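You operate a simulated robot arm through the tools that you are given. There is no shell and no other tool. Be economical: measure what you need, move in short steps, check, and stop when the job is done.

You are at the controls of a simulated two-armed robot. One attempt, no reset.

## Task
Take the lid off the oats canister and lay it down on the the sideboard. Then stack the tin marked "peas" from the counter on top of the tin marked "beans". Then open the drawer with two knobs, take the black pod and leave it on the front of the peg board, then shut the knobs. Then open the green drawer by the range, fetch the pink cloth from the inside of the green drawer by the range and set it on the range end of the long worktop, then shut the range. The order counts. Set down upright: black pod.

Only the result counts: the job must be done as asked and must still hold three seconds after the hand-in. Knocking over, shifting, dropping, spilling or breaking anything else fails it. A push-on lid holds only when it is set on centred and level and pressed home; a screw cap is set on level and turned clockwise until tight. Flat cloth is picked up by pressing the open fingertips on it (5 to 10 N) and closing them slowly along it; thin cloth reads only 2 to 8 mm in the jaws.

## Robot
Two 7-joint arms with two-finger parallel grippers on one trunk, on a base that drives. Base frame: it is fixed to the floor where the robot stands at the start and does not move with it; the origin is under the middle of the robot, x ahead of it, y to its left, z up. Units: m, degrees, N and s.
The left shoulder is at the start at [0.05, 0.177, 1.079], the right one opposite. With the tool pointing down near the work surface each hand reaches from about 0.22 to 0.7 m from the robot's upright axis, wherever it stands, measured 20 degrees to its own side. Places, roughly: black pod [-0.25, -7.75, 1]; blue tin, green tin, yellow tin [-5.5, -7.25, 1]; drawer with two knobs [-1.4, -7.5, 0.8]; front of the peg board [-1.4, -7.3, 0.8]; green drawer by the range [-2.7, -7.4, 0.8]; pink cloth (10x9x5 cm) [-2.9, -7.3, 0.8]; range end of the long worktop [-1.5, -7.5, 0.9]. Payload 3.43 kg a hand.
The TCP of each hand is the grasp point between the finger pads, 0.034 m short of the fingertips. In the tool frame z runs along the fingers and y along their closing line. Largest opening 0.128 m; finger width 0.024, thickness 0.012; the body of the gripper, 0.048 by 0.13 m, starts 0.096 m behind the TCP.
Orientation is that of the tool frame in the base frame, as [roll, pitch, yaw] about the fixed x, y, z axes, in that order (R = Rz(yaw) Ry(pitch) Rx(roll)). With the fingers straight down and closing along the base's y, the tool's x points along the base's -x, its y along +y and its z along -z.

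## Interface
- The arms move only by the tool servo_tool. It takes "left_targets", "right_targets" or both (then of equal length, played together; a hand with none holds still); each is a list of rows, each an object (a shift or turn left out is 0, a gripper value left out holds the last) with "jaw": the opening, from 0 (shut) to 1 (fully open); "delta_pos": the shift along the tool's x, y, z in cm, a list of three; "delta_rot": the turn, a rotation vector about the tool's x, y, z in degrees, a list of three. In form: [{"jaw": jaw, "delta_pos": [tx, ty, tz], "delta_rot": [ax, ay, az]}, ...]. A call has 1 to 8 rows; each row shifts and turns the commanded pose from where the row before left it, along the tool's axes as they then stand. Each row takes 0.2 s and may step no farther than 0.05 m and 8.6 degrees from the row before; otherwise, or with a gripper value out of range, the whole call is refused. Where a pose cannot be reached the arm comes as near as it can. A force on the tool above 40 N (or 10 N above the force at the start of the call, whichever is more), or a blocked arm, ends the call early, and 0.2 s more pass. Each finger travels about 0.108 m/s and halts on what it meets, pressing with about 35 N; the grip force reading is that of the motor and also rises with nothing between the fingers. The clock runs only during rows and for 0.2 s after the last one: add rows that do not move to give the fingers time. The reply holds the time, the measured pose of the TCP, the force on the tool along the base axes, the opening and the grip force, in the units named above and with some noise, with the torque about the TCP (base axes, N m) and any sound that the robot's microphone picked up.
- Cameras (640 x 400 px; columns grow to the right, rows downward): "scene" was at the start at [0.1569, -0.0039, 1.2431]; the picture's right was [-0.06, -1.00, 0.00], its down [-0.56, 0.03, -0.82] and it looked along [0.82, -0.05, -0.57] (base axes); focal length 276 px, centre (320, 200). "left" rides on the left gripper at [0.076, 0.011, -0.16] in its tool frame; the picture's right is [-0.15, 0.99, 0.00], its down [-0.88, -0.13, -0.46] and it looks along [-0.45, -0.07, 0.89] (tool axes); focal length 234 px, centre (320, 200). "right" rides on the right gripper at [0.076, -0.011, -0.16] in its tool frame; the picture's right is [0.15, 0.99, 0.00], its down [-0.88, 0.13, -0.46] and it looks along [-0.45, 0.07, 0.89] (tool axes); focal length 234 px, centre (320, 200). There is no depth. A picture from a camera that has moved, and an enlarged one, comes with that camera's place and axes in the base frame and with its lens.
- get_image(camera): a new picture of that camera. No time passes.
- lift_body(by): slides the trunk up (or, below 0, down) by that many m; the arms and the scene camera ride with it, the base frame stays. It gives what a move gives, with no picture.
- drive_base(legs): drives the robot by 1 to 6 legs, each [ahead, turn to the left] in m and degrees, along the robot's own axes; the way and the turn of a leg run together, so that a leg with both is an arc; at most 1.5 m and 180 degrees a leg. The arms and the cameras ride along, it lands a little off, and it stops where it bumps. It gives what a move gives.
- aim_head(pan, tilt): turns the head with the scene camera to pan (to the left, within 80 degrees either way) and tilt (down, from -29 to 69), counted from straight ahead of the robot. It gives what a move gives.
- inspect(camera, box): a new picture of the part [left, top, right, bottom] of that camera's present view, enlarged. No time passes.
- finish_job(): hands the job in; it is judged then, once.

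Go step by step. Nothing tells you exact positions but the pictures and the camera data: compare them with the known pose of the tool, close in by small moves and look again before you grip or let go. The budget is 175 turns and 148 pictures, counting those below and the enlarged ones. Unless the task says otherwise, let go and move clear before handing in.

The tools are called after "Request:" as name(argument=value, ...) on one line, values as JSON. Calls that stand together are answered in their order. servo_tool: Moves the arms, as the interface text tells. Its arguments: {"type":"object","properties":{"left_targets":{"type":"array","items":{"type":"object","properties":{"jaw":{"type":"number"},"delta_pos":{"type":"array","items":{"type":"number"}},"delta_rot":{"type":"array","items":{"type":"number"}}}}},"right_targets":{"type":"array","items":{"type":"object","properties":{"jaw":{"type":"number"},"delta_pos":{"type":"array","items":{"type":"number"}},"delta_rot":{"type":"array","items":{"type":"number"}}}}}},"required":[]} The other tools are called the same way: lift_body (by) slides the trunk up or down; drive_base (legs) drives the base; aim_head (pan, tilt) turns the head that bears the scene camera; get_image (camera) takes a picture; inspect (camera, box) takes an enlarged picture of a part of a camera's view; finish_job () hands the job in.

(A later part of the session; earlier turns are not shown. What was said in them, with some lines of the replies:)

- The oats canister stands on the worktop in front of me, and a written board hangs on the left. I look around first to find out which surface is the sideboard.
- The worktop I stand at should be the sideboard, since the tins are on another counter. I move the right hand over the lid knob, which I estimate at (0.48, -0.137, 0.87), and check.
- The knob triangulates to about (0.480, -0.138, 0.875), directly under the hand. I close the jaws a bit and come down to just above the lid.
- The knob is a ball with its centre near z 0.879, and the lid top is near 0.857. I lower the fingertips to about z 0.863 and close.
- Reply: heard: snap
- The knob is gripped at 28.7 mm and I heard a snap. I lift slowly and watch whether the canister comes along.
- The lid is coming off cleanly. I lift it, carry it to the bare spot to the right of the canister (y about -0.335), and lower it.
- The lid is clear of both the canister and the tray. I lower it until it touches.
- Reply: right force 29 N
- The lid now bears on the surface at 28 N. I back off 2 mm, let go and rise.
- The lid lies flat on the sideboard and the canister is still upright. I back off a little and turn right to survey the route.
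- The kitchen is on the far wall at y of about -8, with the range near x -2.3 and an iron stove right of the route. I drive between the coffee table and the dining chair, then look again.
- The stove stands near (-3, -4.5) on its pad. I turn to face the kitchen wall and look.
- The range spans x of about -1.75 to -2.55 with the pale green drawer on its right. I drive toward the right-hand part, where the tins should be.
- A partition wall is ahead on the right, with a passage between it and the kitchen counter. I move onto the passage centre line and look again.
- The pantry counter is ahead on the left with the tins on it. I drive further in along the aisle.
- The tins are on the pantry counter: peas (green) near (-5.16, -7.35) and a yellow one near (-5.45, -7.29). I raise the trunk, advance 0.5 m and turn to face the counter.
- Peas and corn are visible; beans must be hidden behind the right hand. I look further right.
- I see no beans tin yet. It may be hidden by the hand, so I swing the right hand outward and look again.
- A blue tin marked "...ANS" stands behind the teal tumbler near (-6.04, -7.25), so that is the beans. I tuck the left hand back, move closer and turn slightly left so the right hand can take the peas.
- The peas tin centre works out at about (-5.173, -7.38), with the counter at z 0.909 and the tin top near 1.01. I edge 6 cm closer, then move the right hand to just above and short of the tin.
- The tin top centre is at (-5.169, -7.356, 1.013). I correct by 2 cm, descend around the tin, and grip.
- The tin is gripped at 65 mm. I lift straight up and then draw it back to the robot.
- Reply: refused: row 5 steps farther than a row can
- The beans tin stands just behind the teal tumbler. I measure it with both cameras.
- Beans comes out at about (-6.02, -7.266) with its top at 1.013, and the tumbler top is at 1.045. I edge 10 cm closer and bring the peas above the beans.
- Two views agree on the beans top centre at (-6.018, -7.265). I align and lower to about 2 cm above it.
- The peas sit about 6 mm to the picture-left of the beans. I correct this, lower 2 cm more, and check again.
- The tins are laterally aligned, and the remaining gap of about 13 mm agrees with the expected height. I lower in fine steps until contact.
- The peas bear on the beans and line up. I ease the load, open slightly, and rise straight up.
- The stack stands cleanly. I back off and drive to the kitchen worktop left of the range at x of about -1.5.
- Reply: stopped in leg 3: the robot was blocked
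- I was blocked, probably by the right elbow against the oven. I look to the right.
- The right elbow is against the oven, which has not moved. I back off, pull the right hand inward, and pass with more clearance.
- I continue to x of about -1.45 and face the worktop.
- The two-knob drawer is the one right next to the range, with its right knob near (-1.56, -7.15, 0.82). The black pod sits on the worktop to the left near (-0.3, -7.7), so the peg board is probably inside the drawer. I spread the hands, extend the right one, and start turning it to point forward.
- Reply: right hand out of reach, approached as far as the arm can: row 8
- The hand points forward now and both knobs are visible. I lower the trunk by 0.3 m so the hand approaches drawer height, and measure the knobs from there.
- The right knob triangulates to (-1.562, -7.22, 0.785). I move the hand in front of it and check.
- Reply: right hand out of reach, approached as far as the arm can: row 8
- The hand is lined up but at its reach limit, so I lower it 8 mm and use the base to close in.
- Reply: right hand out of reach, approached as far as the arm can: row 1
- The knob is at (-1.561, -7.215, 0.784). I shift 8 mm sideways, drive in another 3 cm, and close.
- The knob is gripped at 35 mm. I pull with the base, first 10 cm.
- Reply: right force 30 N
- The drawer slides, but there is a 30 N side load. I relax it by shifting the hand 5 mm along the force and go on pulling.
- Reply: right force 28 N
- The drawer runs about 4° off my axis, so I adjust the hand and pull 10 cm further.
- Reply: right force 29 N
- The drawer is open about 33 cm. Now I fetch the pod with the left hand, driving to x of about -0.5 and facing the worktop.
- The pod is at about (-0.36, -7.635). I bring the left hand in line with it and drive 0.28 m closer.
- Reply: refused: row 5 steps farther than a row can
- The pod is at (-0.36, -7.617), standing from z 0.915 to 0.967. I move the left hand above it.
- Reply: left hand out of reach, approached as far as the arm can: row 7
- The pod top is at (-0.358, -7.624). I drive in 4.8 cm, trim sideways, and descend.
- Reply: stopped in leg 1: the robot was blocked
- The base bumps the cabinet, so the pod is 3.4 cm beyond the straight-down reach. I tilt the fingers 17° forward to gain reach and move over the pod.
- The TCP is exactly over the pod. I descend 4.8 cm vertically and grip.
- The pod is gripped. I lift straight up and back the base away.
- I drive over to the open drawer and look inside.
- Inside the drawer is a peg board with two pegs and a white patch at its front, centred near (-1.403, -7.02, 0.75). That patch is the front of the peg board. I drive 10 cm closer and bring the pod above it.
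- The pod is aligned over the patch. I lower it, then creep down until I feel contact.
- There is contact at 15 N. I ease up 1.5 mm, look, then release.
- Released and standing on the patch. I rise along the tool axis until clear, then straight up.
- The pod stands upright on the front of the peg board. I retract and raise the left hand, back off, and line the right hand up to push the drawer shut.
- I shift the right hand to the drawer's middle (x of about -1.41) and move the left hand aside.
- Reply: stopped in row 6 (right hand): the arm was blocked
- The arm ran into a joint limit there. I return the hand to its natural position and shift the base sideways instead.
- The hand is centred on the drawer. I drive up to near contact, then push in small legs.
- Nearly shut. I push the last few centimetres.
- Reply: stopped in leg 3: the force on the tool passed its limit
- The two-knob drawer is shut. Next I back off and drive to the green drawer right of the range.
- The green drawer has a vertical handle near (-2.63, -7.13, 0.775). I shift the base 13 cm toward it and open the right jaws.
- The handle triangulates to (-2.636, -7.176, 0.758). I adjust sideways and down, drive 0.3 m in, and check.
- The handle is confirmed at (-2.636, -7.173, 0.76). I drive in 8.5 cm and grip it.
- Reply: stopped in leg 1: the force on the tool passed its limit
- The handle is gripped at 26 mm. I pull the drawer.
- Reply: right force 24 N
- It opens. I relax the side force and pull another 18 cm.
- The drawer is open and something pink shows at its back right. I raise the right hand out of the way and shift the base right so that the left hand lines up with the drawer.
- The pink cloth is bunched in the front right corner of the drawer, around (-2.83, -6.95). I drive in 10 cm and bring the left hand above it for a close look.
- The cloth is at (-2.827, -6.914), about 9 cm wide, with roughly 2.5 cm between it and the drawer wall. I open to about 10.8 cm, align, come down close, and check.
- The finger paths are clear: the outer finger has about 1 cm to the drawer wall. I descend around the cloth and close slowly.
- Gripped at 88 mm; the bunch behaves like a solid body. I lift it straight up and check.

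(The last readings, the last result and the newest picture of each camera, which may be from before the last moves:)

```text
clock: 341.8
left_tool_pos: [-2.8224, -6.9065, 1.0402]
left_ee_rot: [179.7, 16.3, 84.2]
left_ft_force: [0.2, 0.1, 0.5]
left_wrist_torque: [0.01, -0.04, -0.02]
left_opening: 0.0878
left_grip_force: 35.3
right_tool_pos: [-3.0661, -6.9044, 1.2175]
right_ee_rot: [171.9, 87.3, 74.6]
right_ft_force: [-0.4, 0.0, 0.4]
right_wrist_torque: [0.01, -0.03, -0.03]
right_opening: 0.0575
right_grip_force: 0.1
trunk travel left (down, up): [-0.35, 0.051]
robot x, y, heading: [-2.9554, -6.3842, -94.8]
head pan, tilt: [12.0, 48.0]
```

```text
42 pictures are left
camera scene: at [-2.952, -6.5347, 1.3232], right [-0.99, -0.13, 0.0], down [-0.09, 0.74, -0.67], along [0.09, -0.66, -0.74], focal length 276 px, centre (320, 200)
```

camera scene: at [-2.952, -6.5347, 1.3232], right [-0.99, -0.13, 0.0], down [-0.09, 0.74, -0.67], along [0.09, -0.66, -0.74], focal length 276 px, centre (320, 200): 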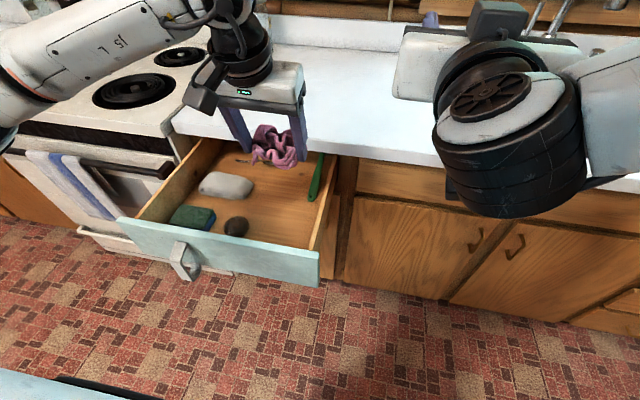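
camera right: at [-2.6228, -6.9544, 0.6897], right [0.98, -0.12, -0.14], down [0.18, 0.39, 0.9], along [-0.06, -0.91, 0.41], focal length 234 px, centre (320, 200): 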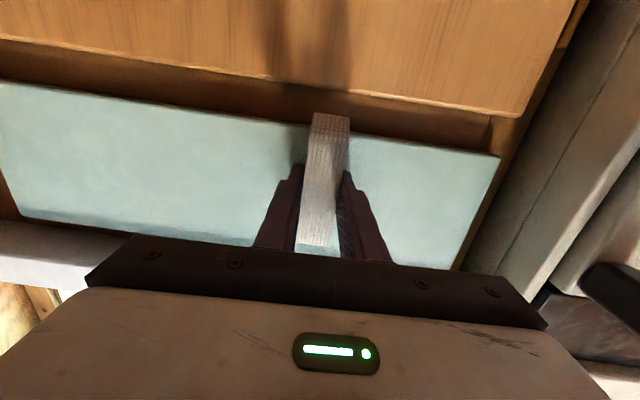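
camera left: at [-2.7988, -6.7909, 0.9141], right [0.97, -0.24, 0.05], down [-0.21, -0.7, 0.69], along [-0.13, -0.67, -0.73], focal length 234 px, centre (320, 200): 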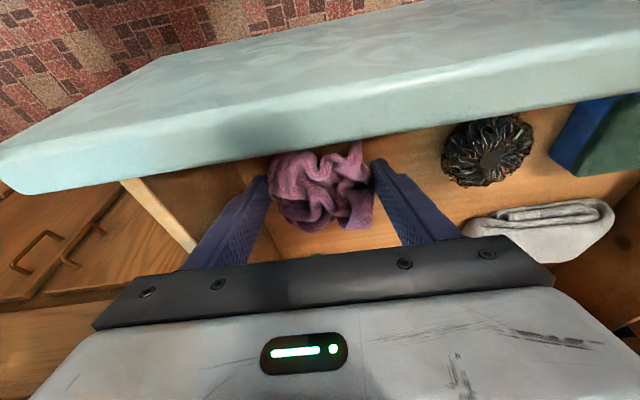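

The cloth is lifted out. I drive to the worktop left of the range.

Request:
drive_base(legs=[[-0.25, 0], [0, 94.5], [1.33, 0], [0, -94.5], [0.45, 0]])

Request:
get_image(camera="scene")

```text
clock: 360.2
left_tool_pos: [-1.5087, -7.0999, 1.0395]
left_ee_rot: [179.8, 16.3, 84.6]
left_ft_force: [-0.2, -0.9, -0.4]
left_wrist_torque: [0.0, -0.01, 0.02]
left_opening: 0.0879
left_grip_force: 34.8
right_tool_pos: [-1.7505, -7.1007, 1.2163]
right_ee_rot: [171.8, 87.2, 75.2]
right_ft_force: [0.8, -0.3, 0.2]
right_wrist_torque: [-0.02, -0.02, -0.01]
right_opening: 0.0577
right_grip_force: 0.0
trunk travel left (down, up): [-0.35, 0.051]
robot x, y, heading: [-1.6484, -6.582, -94.1]
head pan, tilt: [12.0, 48.0]
```

```text
41 pictures are left
camera scene: at [-1.6421, -6.7296, 1.3231], right [-0.99, -0.14, 0.0], down [-0.1, 0.74, -0.67], along [0.09, -0.66, -0.74], focal length 276 px, centre (320, 200)
```

scene: 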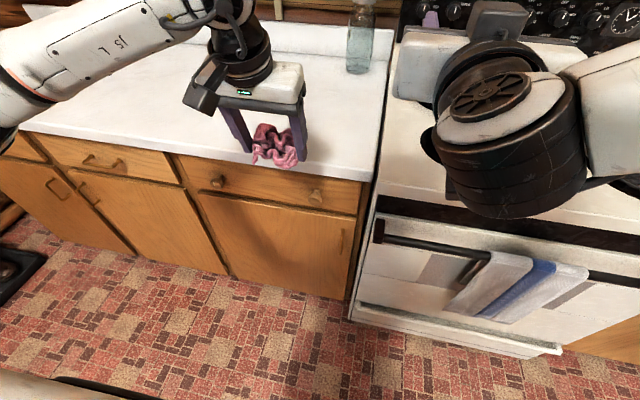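

The worktop is clear except for the glass jar at the back. I drive in 0.2 m, extend 12 cm, and lower toward (-1.51, -7.42).

Request:
drive_base(legs=[[0.2, 0]])

Request:
servo_tool(left_targets=[{"delta_pos": [-3.9, 0.6, 1.15]}, {"delta_pos": [-3.9, 0.6, 1.15]}, {"delta_pos": [-3.9, 0.6, 1.15]}, {"delta_pos": [0.6, 0, 1.9]}, {"delta_pos": [0.6, 0, 1.9]}, {}])

Request:
get_image(camera="scene")

```text
clock: 361.8
left_tool_pos: [-1.5221, -7.3023, 1.0403]
left_ee_rot: [179.7, 16.4, 84.6]
left_ft_force: [0.4, -0.6, -0.6]
left_wrist_torque: [0.02, -0.03, -0.01]
left_opening: 0.088
left_grip_force: 34.7
right_tool_pos: [-1.7655, -7.3015, 1.2173]
right_ee_rot: [171.8, 87.2, 75.3]
right_ft_force: [-0.8, -0.3, 0.6]
right_wrist_torque: [0.0, 0.0, 0.01]
right_opening: 0.0574
right_grip_force: 0.1
trunk travel left (down, up): [-0.35, 0.051]
robot x, y, heading: [-1.6622, -6.7802, -94.4]
head pan, tilt: [12.0, 48.0]
```

```text
clock: 363.2
left_tool_pos: [-1.516, -7.4231, 1.0004]
left_ee_rot: [179.8, 16.6, 84.7]
left_ft_force: [-0.4, 0.9, 0.6]
left_wrist_torque: [-0.04, 0.0, -0.01]
left_opening: 0.0878
left_grip_force: 35.0
right_tool_pos: [-1.7644, -7.3016, 1.2174]
right_ee_rot: [171.7, 87.3, 75.1]
right_ft_force: [-0.6, 0.2, 0.3]
right_wrist_torque: [0.02, 0.01, 0.01]
right_opening: 0.0576
right_grip_force: 0.2
trunk travel left (down, up): [-0.35, 0.051]
robot x, y, heading: [-1.6604, -6.7816, -94.1]
head pan, tilt: [12.0, 48.0]
```

```text
40 pictures are left
camera scene: at [-1.6564, -6.9297, 1.3232], right [-0.99, -0.14, 0.0], down [-0.1, 0.74, -0.67], along [0.09, -0.66, -0.74], focal length 276 px, centre (320, 200)
```

scene: 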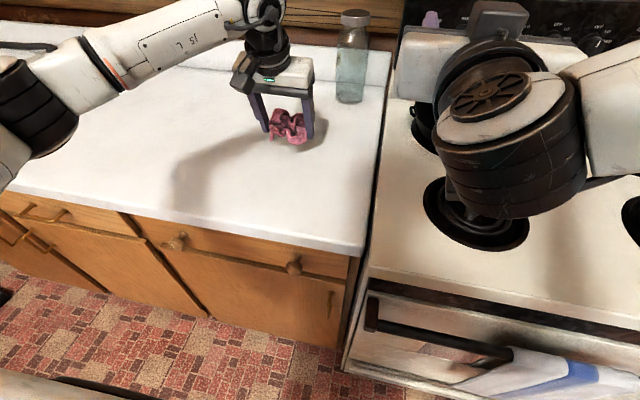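

Request:
servo_tool(left_targets=[{"delta_pos": [0.56, 0, 1.9]}, {"delta_pos": [0.28, 0, 0.96]}, {"delta_pos": [0.14, 0, 0.48]}, {"delta_pos": [0.08, 0, 0.29]}, {"delta_pos": [0.08, 0, 0.29]}, {"delta_pos": [0.08, 0, 0.29]}, {"delta_pos": [0.08, 0, 0.29]}])

Request:
inspect(camera="scene", box=[200, 40, 380, 200])

```text
clock: 364.8
left_tool_pos: [-1.5163, -7.4229, 0.9539]
left_ee_rot: [179.6, 16.3, 84.6]
left_ft_force: [-0.2, 0.5, -0.1]
left_wrist_torque: [0.0, 0.0, 0.0]
left_opening: 0.0879
left_grip_force: 34.9
right_tool_pos: [-1.7658, -7.3009, 1.2173]
right_ee_rot: [171.7, 87.2, 75.0]
right_ft_force: [0.0, 0.0, -0.2]
right_wrist_torque: [0.05, -0.01, 0.03]
right_opening: 0.0576
right_grip_force: 0.0
trunk travel left (down, up): [-0.35, 0.051]
robot x, y, heading: [-1.6591, -6.7824, -94.3]
head pan, tilt: [12.0, 48.0]
```

```text
2.50 times, centred on (290, 120) of scene
camera zoom: at [-1.6564, -6.9299, 1.3232], right [-0.99, -0.14, 0.0], down [-0.1, 0.74, -0.67], along [0.09, -0.66, -0.74], focal length 691 px, centre (395, 400)
```

zoom: 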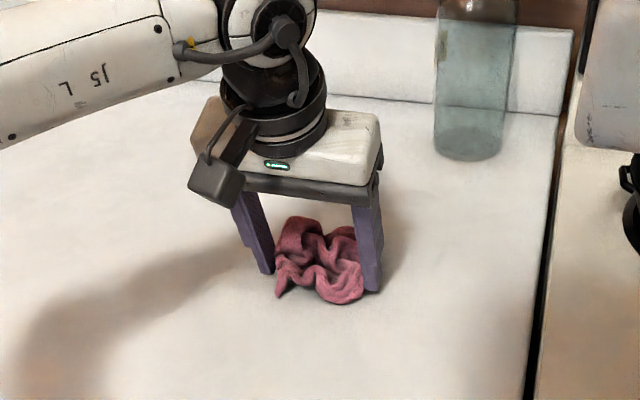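

Almost touching. I creep down 4 mm and release.

Request:
servo_tool(left_targets=[{"delta_pos": [0.06, 0, 0.2]}, {"delta_pos": [0.06, 0, 0.2]}, {"jaw": 0.75}, {"jaw": 0.85}, {}])

Request:
inspect(camera="scene", box=[200, 40, 380, 200])

```text
clock: 366.0
left_tool_pos: [-1.5158, -7.423, 0.9495]
left_ee_rot: [179.7, 16.3, 84.7]
left_ft_force: [0.2, -0.8, 0.1]
left_wrist_torque: [0.03, 0.04, 0.01]
left_opening: 0.109
left_grip_force: 0.0
right_tool_pos: [-1.7657, -7.3007, 1.2179]
right_ee_rot: [171.6, 87.4, 75.1]
right_ft_force: [0.2, 0.5, -0.3]
right_wrist_torque: [-0.01, 0.04, -0.03]
right_opening: 0.0577
right_grip_force: 0.0
trunk travel left (down, up): [-0.35, 0.051]
robot x, y, heading: [-1.6599, -6.7847, -94.2]
head pan, tilt: [12.0, 48.0]
```

```text
2.50 times, centred on (290, 120) of scene
camera zoom: at [-1.6564, -6.9298, 1.3232], right [-0.99, -0.14, 0.0], down [-0.1, 0.74, -0.67], along [0.09, -0.66, -0.74], focal length 691 px, centre (395, 400)
```

zoom: 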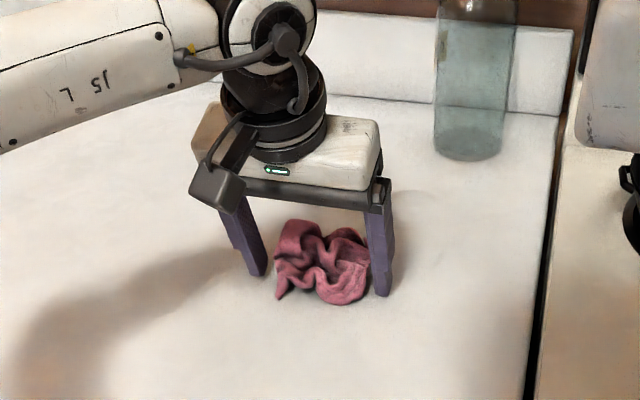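

The cloth rests on the range end of the worktop. I lift the left hand clear, retract it, bring the right hand down with closed fingers, and back off.

Request:
servo_tool(left_targets=[{"delta_pos": [-0.28, 0, -0.96]}, {"delta_pos": [-0.85, 0, -2.9]}, {"delta_pos": [-1.2, 0, -4.2]}, {"delta_pos": [-1.2, 0, -4.2]}, {"delta_pos": [-1.2, 0, -4.2]}, {"delta_pos": [4.3, 0, -1.26]}, {"delta_pos": [4.3, 0, -1.26]}, {"delta_pos": [4.3, 0, -1.26]}])

Request:
drive_base(legs=[[-0.6, 0]])

Request:
get_image(camera="scene")

Request:
servo_tool(left_targets=[{"delta_pos": [4.3, 0, -1.26]}, {"delta_pos": [4.3, 0, -1.26]}, {"delta_pos": [4.3, 0, -1.26]}, {}, {}], right_targets=[{"delta_pos": [4, 0.5, 0], "jaw": 0.2}, {"delta_pos": [4, 0.5, 0], "jaw": 0}, {"delta_pos": [4, 0.5, 0]}, {"delta_pos": [4, 0.5, 0]}, {}])

```text
clock: 367.8
left_tool_pos: [-1.5033, -7.2861, 1.1223]
left_ee_rot: [179.7, 16.5, 84.6]
left_ft_force: [-0.2, 0.7, -0.3]
left_wrist_torque: [-0.02, -0.01, 0.03]
left_opening: 0.1086
left_grip_force: 0.0
right_tool_pos: [-1.765, -7.2997, 1.2192]
right_ee_rot: [172.0, 87.2, 75.3]
right_ft_force: [0.0, -0.4, 0.2]
right_wrist_torque: [0.02, -0.03, 0.01]
right_opening: 0.0576
right_grip_force: 0.0
trunk travel left (down, up): [-0.35, 0.051]
robot x, y, heading: [-1.6608, -6.7863, -94.0]
head pan, tilt: [12.0, 48.0]
```

```text
clock: 371.2
left_tool_pos: [-1.4608, -6.6902, 1.1215]
left_ee_rot: [179.7, 16.5, 84.7]
left_ft_force: [0.4, -0.7, -0.4]
left_wrist_torque: [0.02, -0.01, 0.01]
left_opening: 0.1089
left_grip_force: 0.0
right_tool_pos: [-1.7223, -6.7032, 1.2175]
right_ee_rot: [171.6, 87.3, 75.2]
right_ft_force: [0.3, -0.4, -1.2]
right_wrist_torque: [0.01, 0.01, -0.01]
right_opening: 0.0578
right_grip_force: 0.0
trunk travel left (down, up): [-0.35, 0.051]
robot x, y, heading: [-1.6184, -6.1853, -94.0]
head pan, tilt: [12.0, 48.0]
```

```text
37 pictures are left
camera scene: at [-1.614, -6.3319, 1.3233], right [-0.99, -0.14, 0.0], down [-0.1, 0.74, -0.67], along [0.09, -0.66, -0.74], focal length 276 px, centre (320, 200)
```

scene: 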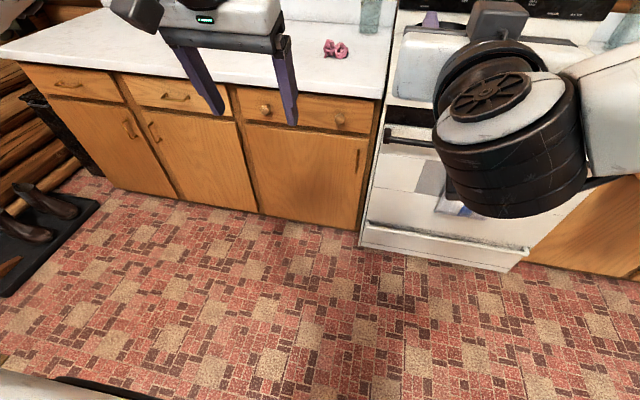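

```text
clock: 372.4
left_tool_pos: [-1.4494, -6.5557, 1.1214]
left_ee_rot: [179.6, 16.4, 84.8]
left_ft_force: [0.6, 0.7, -0.3]
left_wrist_torque: [0.02, 0.0, 0.0]
left_opening: 0.1089
left_grip_force: 0.0
right_tool_pos: [-1.7018, -6.6973, 1.0566]
right_ee_rot: [170.6, 87.3, 74.1]
right_ft_force: [0.4, -0.4, -0.2]
right_wrist_torque: [-0.01, 0.0, 0.0]
right_opening: 0.0
right_grip_force: 32.9
trunk travel left (down, up): [-0.35, 0.051]
robot x, y, heading: [-1.6191, -6.186, -93.9]
head pan, tilt: [12.0, 48.0]
```

Request:
drive_base(legs=[[0, -86], [0.985, 0], [0, 86], [-0.12, 0]])

Request:
lift_body(by=-0.28)

Request:
aim_head(pan=0, tilt=40)

Request:
get_image(camera="scene")

```text
clock: 385.7
left_tool_pos: [-2.4278, -6.4222, 1.1226]
left_ee_rot: [179.7, 16.5, 82.8]
left_ft_force: [1.2, -0.2, -0.6]
left_wrist_torque: [-0.02, 0.0, 0.01]
left_opening: 0.1088
left_grip_force: 0.1
right_tool_pos: [-2.6857, -6.5543, 1.0587]
right_ee_rot: [171.5, 87.3, 72.9]
right_ft_force: [-0.1, 1.2, 0.1]
right_wrist_torque: [0.0, -0.02, 0.0]
right_opening: 0.0001
right_grip_force: 32.6
trunk travel left (down, up): [-0.35, 0.051]
robot x, y, heading: [-2.5866, -6.0492, -96.0]
head pan, tilt: [12.0, 48.0]
```

```text
clock: 388.5
left_tool_pos: [-2.4277, -6.4222, 0.8416]
left_ee_rot: [179.7, 16.4, 82.7]
left_ft_force: [0.0, -0.4, -0.2]
left_wrist_torque: [-0.01, -0.01, 0.04]
left_opening: 0.1088
left_grip_force: 0.0
right_tool_pos: [-2.6843, -6.5562, 0.778]
right_ee_rot: [171.4, 87.4, 73.0]
right_ft_force: [0.0, -0.2, 0.2]
right_wrist_torque: [-0.01, 0.02, 0.0]
right_opening: 0.0001
right_grip_force: 32.8
trunk travel left (down, up): [-0.07, 0.331]
robot x, y, heading: [-2.5864, -6.0492, -96.0]
head pan, tilt: [12.0, 48.0]
```

```text
clock: 389.3
left_tool_pos: [-2.4292, -6.4226, 0.8403]
left_ee_rot: [179.7, 16.4, 82.7]
left_ft_force: [0.7, 0.9, -0.9]
left_wrist_torque: [-0.01, -0.01, -0.01]
left_opening: 0.1089
left_grip_force: 0.0
right_tool_pos: [-2.6867, -6.5561, 0.7785]
right_ee_rot: [171.7, 87.3, 73.1]
right_ft_force: [0.8, -1.1, -0.2]
right_wrist_torque: [-0.03, -0.01, 0.02]
right_opening: 0.0003
right_grip_force: 33.4
trunk travel left (down, up): [-0.07, 0.331]
robot x, y, heading: [-2.5839, -6.0484, -96.6]
head pan, tilt: [0.0, 40.0]
```

```text
36 pictures are left
camera scene: at [-2.6031, -6.1999, 1.0546], right [-0.99, 0.11, 0.0], down [0.07, 0.64, -0.77], along [-0.08, -0.76, -0.64], focal length 276 px, centre (320, 200)
```

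scene: 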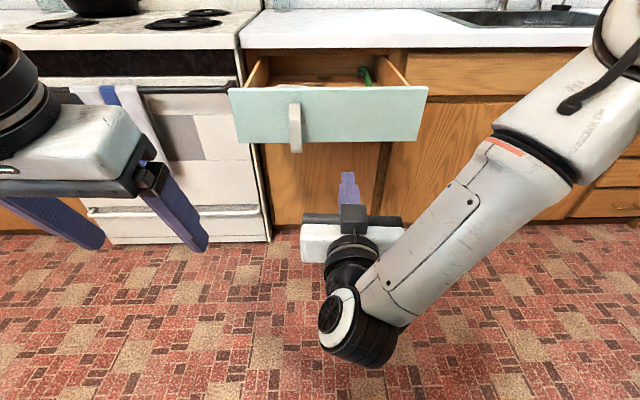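

The drawer face is ahead and the fingers are aimed near its middle. I raise the left hand clear of the range handle, trim my heading, and push in small legs.

Request:
servo_tool(left_targets=[{"delta_pos": [-1.2, 0, -4.2]}, {"delta_pos": [-1.2, 0, -4.2]}, {"delta_pos": [-1.2, 0, -4.2]}, {"delta_pos": [3.5, 0, -1]}])

Request:
drive_base(legs=[[0, 2], [0.2, 0], [0.05, 0], [0.05, 0], [0.05, 0], [0.05, 0]])

Request:
get_image(camera="scene")

```text
clock: 390.3
left_tool_pos: [-2.4246, -6.3848, 0.9722]
left_ee_rot: [179.7, 16.4, 82.7]
left_ft_force: [0.9, -1.1, 0.1]
left_wrist_torque: [-0.04, -0.01, 0.01]
left_opening: 0.1088
left_grip_force: 0.0
right_tool_pos: [-2.6866, -6.5558, 0.7774]
right_ee_rot: [171.4, 87.3, 72.9]
right_ft_force: [0.6, 0.4, 0.3]
right_wrist_torque: [-0.02, -0.01, -0.07]
right_opening: 0.0
right_grip_force: 32.9
trunk travel left (down, up): [-0.07, 0.331]
robot x, y, heading: [-2.5827, -6.0494, -95.7]
head pan, tilt: [0.0, 40.0]
```

```text
clock: 394.3
left_tool_pos: [-2.4411, -6.7772, 0.9706]
left_ee_rot: [179.9, 16.3, 84.8]
left_ft_force: [0.3, 0.8, 0.4]
left_wrist_torque: [0.0, -0.02, 0.06]
left_opening: 0.1088
left_grip_force: 0.0
right_tool_pos: [-2.6955, -6.958, 0.7779]
right_ee_rot: [171.6, 87.3, 75.1]
right_ft_force: [-1.0, 0.1, -0.5]
right_wrist_torque: [0.0, 0.0, 0.0]
right_opening: 0.0001
right_grip_force: 33.0
trunk travel left (down, up): [-0.07, 0.331]
robot x, y, heading: [-2.6128, -6.4422, -93.9]
head pan, tilt: [0.0, 40.0]
```

```text
35 pictures are left
camera scene: at [-2.6257, -6.599, 1.0546], right [-1.0, 0.07, 0.0], down [0.05, 0.64, -0.77], along [-0.05, -0.76, -0.64], focal length 276 px, centre (320, 200)
```

scene: 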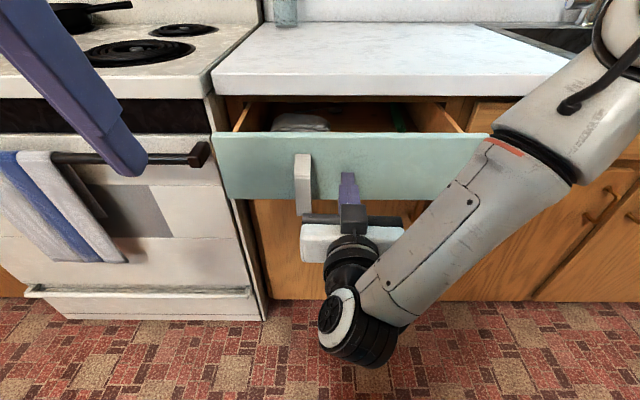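

The drawer is going in. I push the rest.

Request:
drive_base(legs=[[0.05, 0], [0.05, 0], [0.04, 0], [0.02, 0], [0.02, 0]])

Request:
get_image(camera="scene")

```text
clock: 396.8
left_tool_pos: [-2.4523, -6.9348, 0.972]
left_ee_rot: [179.7, 16.4, 84.7]
left_ft_force: [0.5, 0.2, 0.3]
left_wrist_torque: [0.0, -0.01, 0.0]
left_opening: 0.1088
left_grip_force: 0.1
right_tool_pos: [-2.7069, -7.1133, 0.7782]
right_ee_rot: [171.4, 87.3, 75.0]
right_ft_force: [0.4, 2.2, 0.3]
right_wrist_torque: [-0.04, 0.01, 0.02]
right_opening: 0.0001
right_grip_force: 33.1
trunk travel left (down, up): [-0.07, 0.331]
robot x, y, heading: [-2.6251, -6.6018, -94.2]
head pan, tilt: [0.0, 40.0]
stopped in leg 4: the force on the tool passed its limit (the readings are from after the stop); the commanded pose is now the measured one
```

```text
34 pictures are left
camera scene: at [-2.637, -6.7571, 1.0547], right [-1.0, 0.07, 0.0], down [0.05, 0.64, -0.77], along [-0.05, -0.76, -0.64], focal length 276 px, centre (320, 200)
```

scene: 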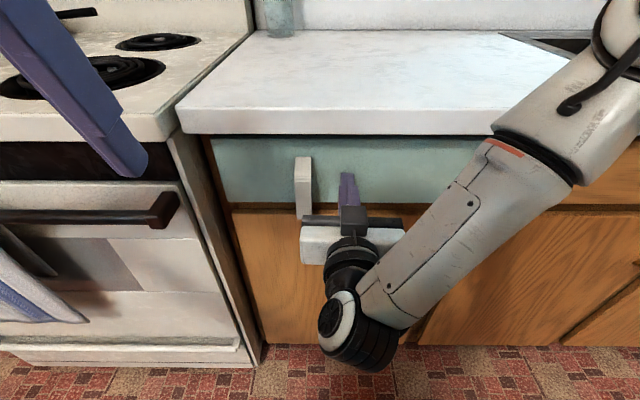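

The drawer is stopped home. I back off and take a final look at both drawers and the cloth.

Request:
drive_base(legs=[[-0.6, 0]])

Request:
aim_head(pan=30, tilt=25)

Request:
get_image(camera="scene")

Request:
aim_head(pan=0, tilt=30)

Request:
get_image(camera="scene")

```text
clock: 400.1
left_tool_pos: [-2.4108, -6.3393, 0.9713]
left_ee_rot: [179.7, 16.2, 84.8]
left_ft_force: [-0.4, -0.5, -0.2]
left_wrist_torque: [-0.01, 0.01, -0.01]
left_opening: 0.109
left_grip_force: 0.1
right_tool_pos: [-2.6648, -6.5179, 0.7771]
right_ee_rot: [171.6, 87.3, 75.2]
right_ft_force: [0.1, 0.3, 0.5]
right_wrist_torque: [-0.01, 0.0, 0.0]
right_opening: 0.0
right_grip_force: 33.1
trunk travel left (down, up): [-0.07, 0.331]
robot x, y, heading: [-2.583, -6.0084, -93.9]
head pan, tilt: [0.0, 40.0]
```

```text
clock: 401.1
left_tool_pos: [-2.41, -6.34, 0.9714]
left_ee_rot: [179.8, 16.2, 84.7]
left_ft_force: [0.5, 1.0, -0.7]
left_wrist_torque: [-0.01, -0.02, -0.01]
left_opening: 0.109
left_grip_force: 0.0
right_tool_pos: [-2.6642, -6.518, 0.7771]
right_ee_rot: [171.6, 87.3, 75.1]
right_ft_force: [-0.2, 1.0, 0.2]
right_wrist_torque: [0.0, 0.0, 0.02]
right_opening: 0.0001
right_grip_force: 32.9
trunk travel left (down, up): [-0.07, 0.331]
robot x, y, heading: [-2.5808, -6.0093, -93.9]
head pan, tilt: [30.0, 25.0]
```

```text
33 pictures are left
camera scene: at [-2.5485, -6.1591, 1.0779], right [-0.9, -0.44, 0.0], down [-0.18, 0.38, -0.91], along [0.4, -0.82, -0.42], focal length 276 px, centre (320, 200)
```

scene: 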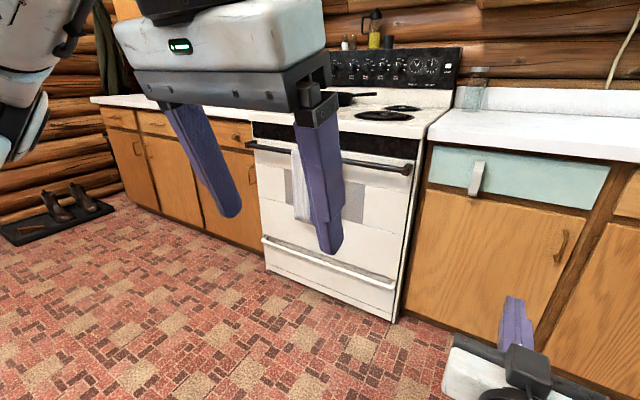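

```text
clock: 402.1
left_tool_pos: [-2.4099, -6.3401, 0.9713]
left_ee_rot: [179.7, 16.3, 84.7]
left_ft_force: [0.3, 0.1, -0.3]
left_wrist_torque: [-0.02, -0.03, -0.01]
left_opening: 0.1089
left_grip_force: 0.1
right_tool_pos: [-2.6641, -6.517, 0.7773]
right_ee_rot: [171.7, 87.2, 75.4]
right_ft_force: [-0.1, 0.5, 0.3]
right_wrist_torque: [-0.01, 0.0, -0.03]
right_opening: 0.0001
right_grip_force: 32.6
trunk travel left (down, up): [-0.07, 0.331]
robot x, y, heading: [-2.5847, -6.0056, -93.9]
head pan, tilt: [0.0, 30.0]
```

```text
32 pictures are left
camera scene: at [-2.5951, -6.1665, 1.07], right [-1.0, 0.07, 0.0], down [0.03, 0.5, -0.87], along [-0.06, -0.86, -0.5], focal length 276 px, centre (320, 200)
```

scene: 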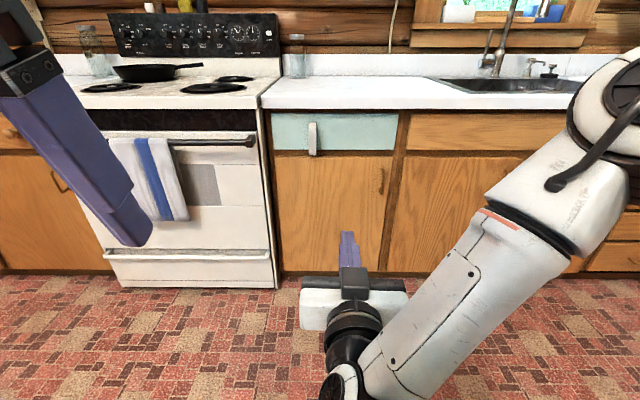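

Both drawers are shut, the cloth is on the worktop and both hands are clear, so I hand the job in.

Request:
finish_job()

```text
The job is handed in.
```

I finished all four parts in the order you gave and handed the job in; no verdict came back. I didn't reopen the two-knob drawer to check that the pod is still upright.

- **Oats lid:** it lies flat on the worktop the canister stands on, which I took to be the sideboard. The canister is open and upright.
- **Tins:** the peas tin stands squarely on top of the beans tin.
- **Black pod:** I set it upright on the white patch at the front of the peg board, which is inside the two-knob drawer. Then I pushed the drawer shut.
- **Pink cloth:** it is on the worktop just left of the range. I took "shut the range" to mean the green drawer beside it, and that drawer is shut.

While leaving the tins, the right arm bumped the oven. The oven looked unmoved in the picture I took straight after.
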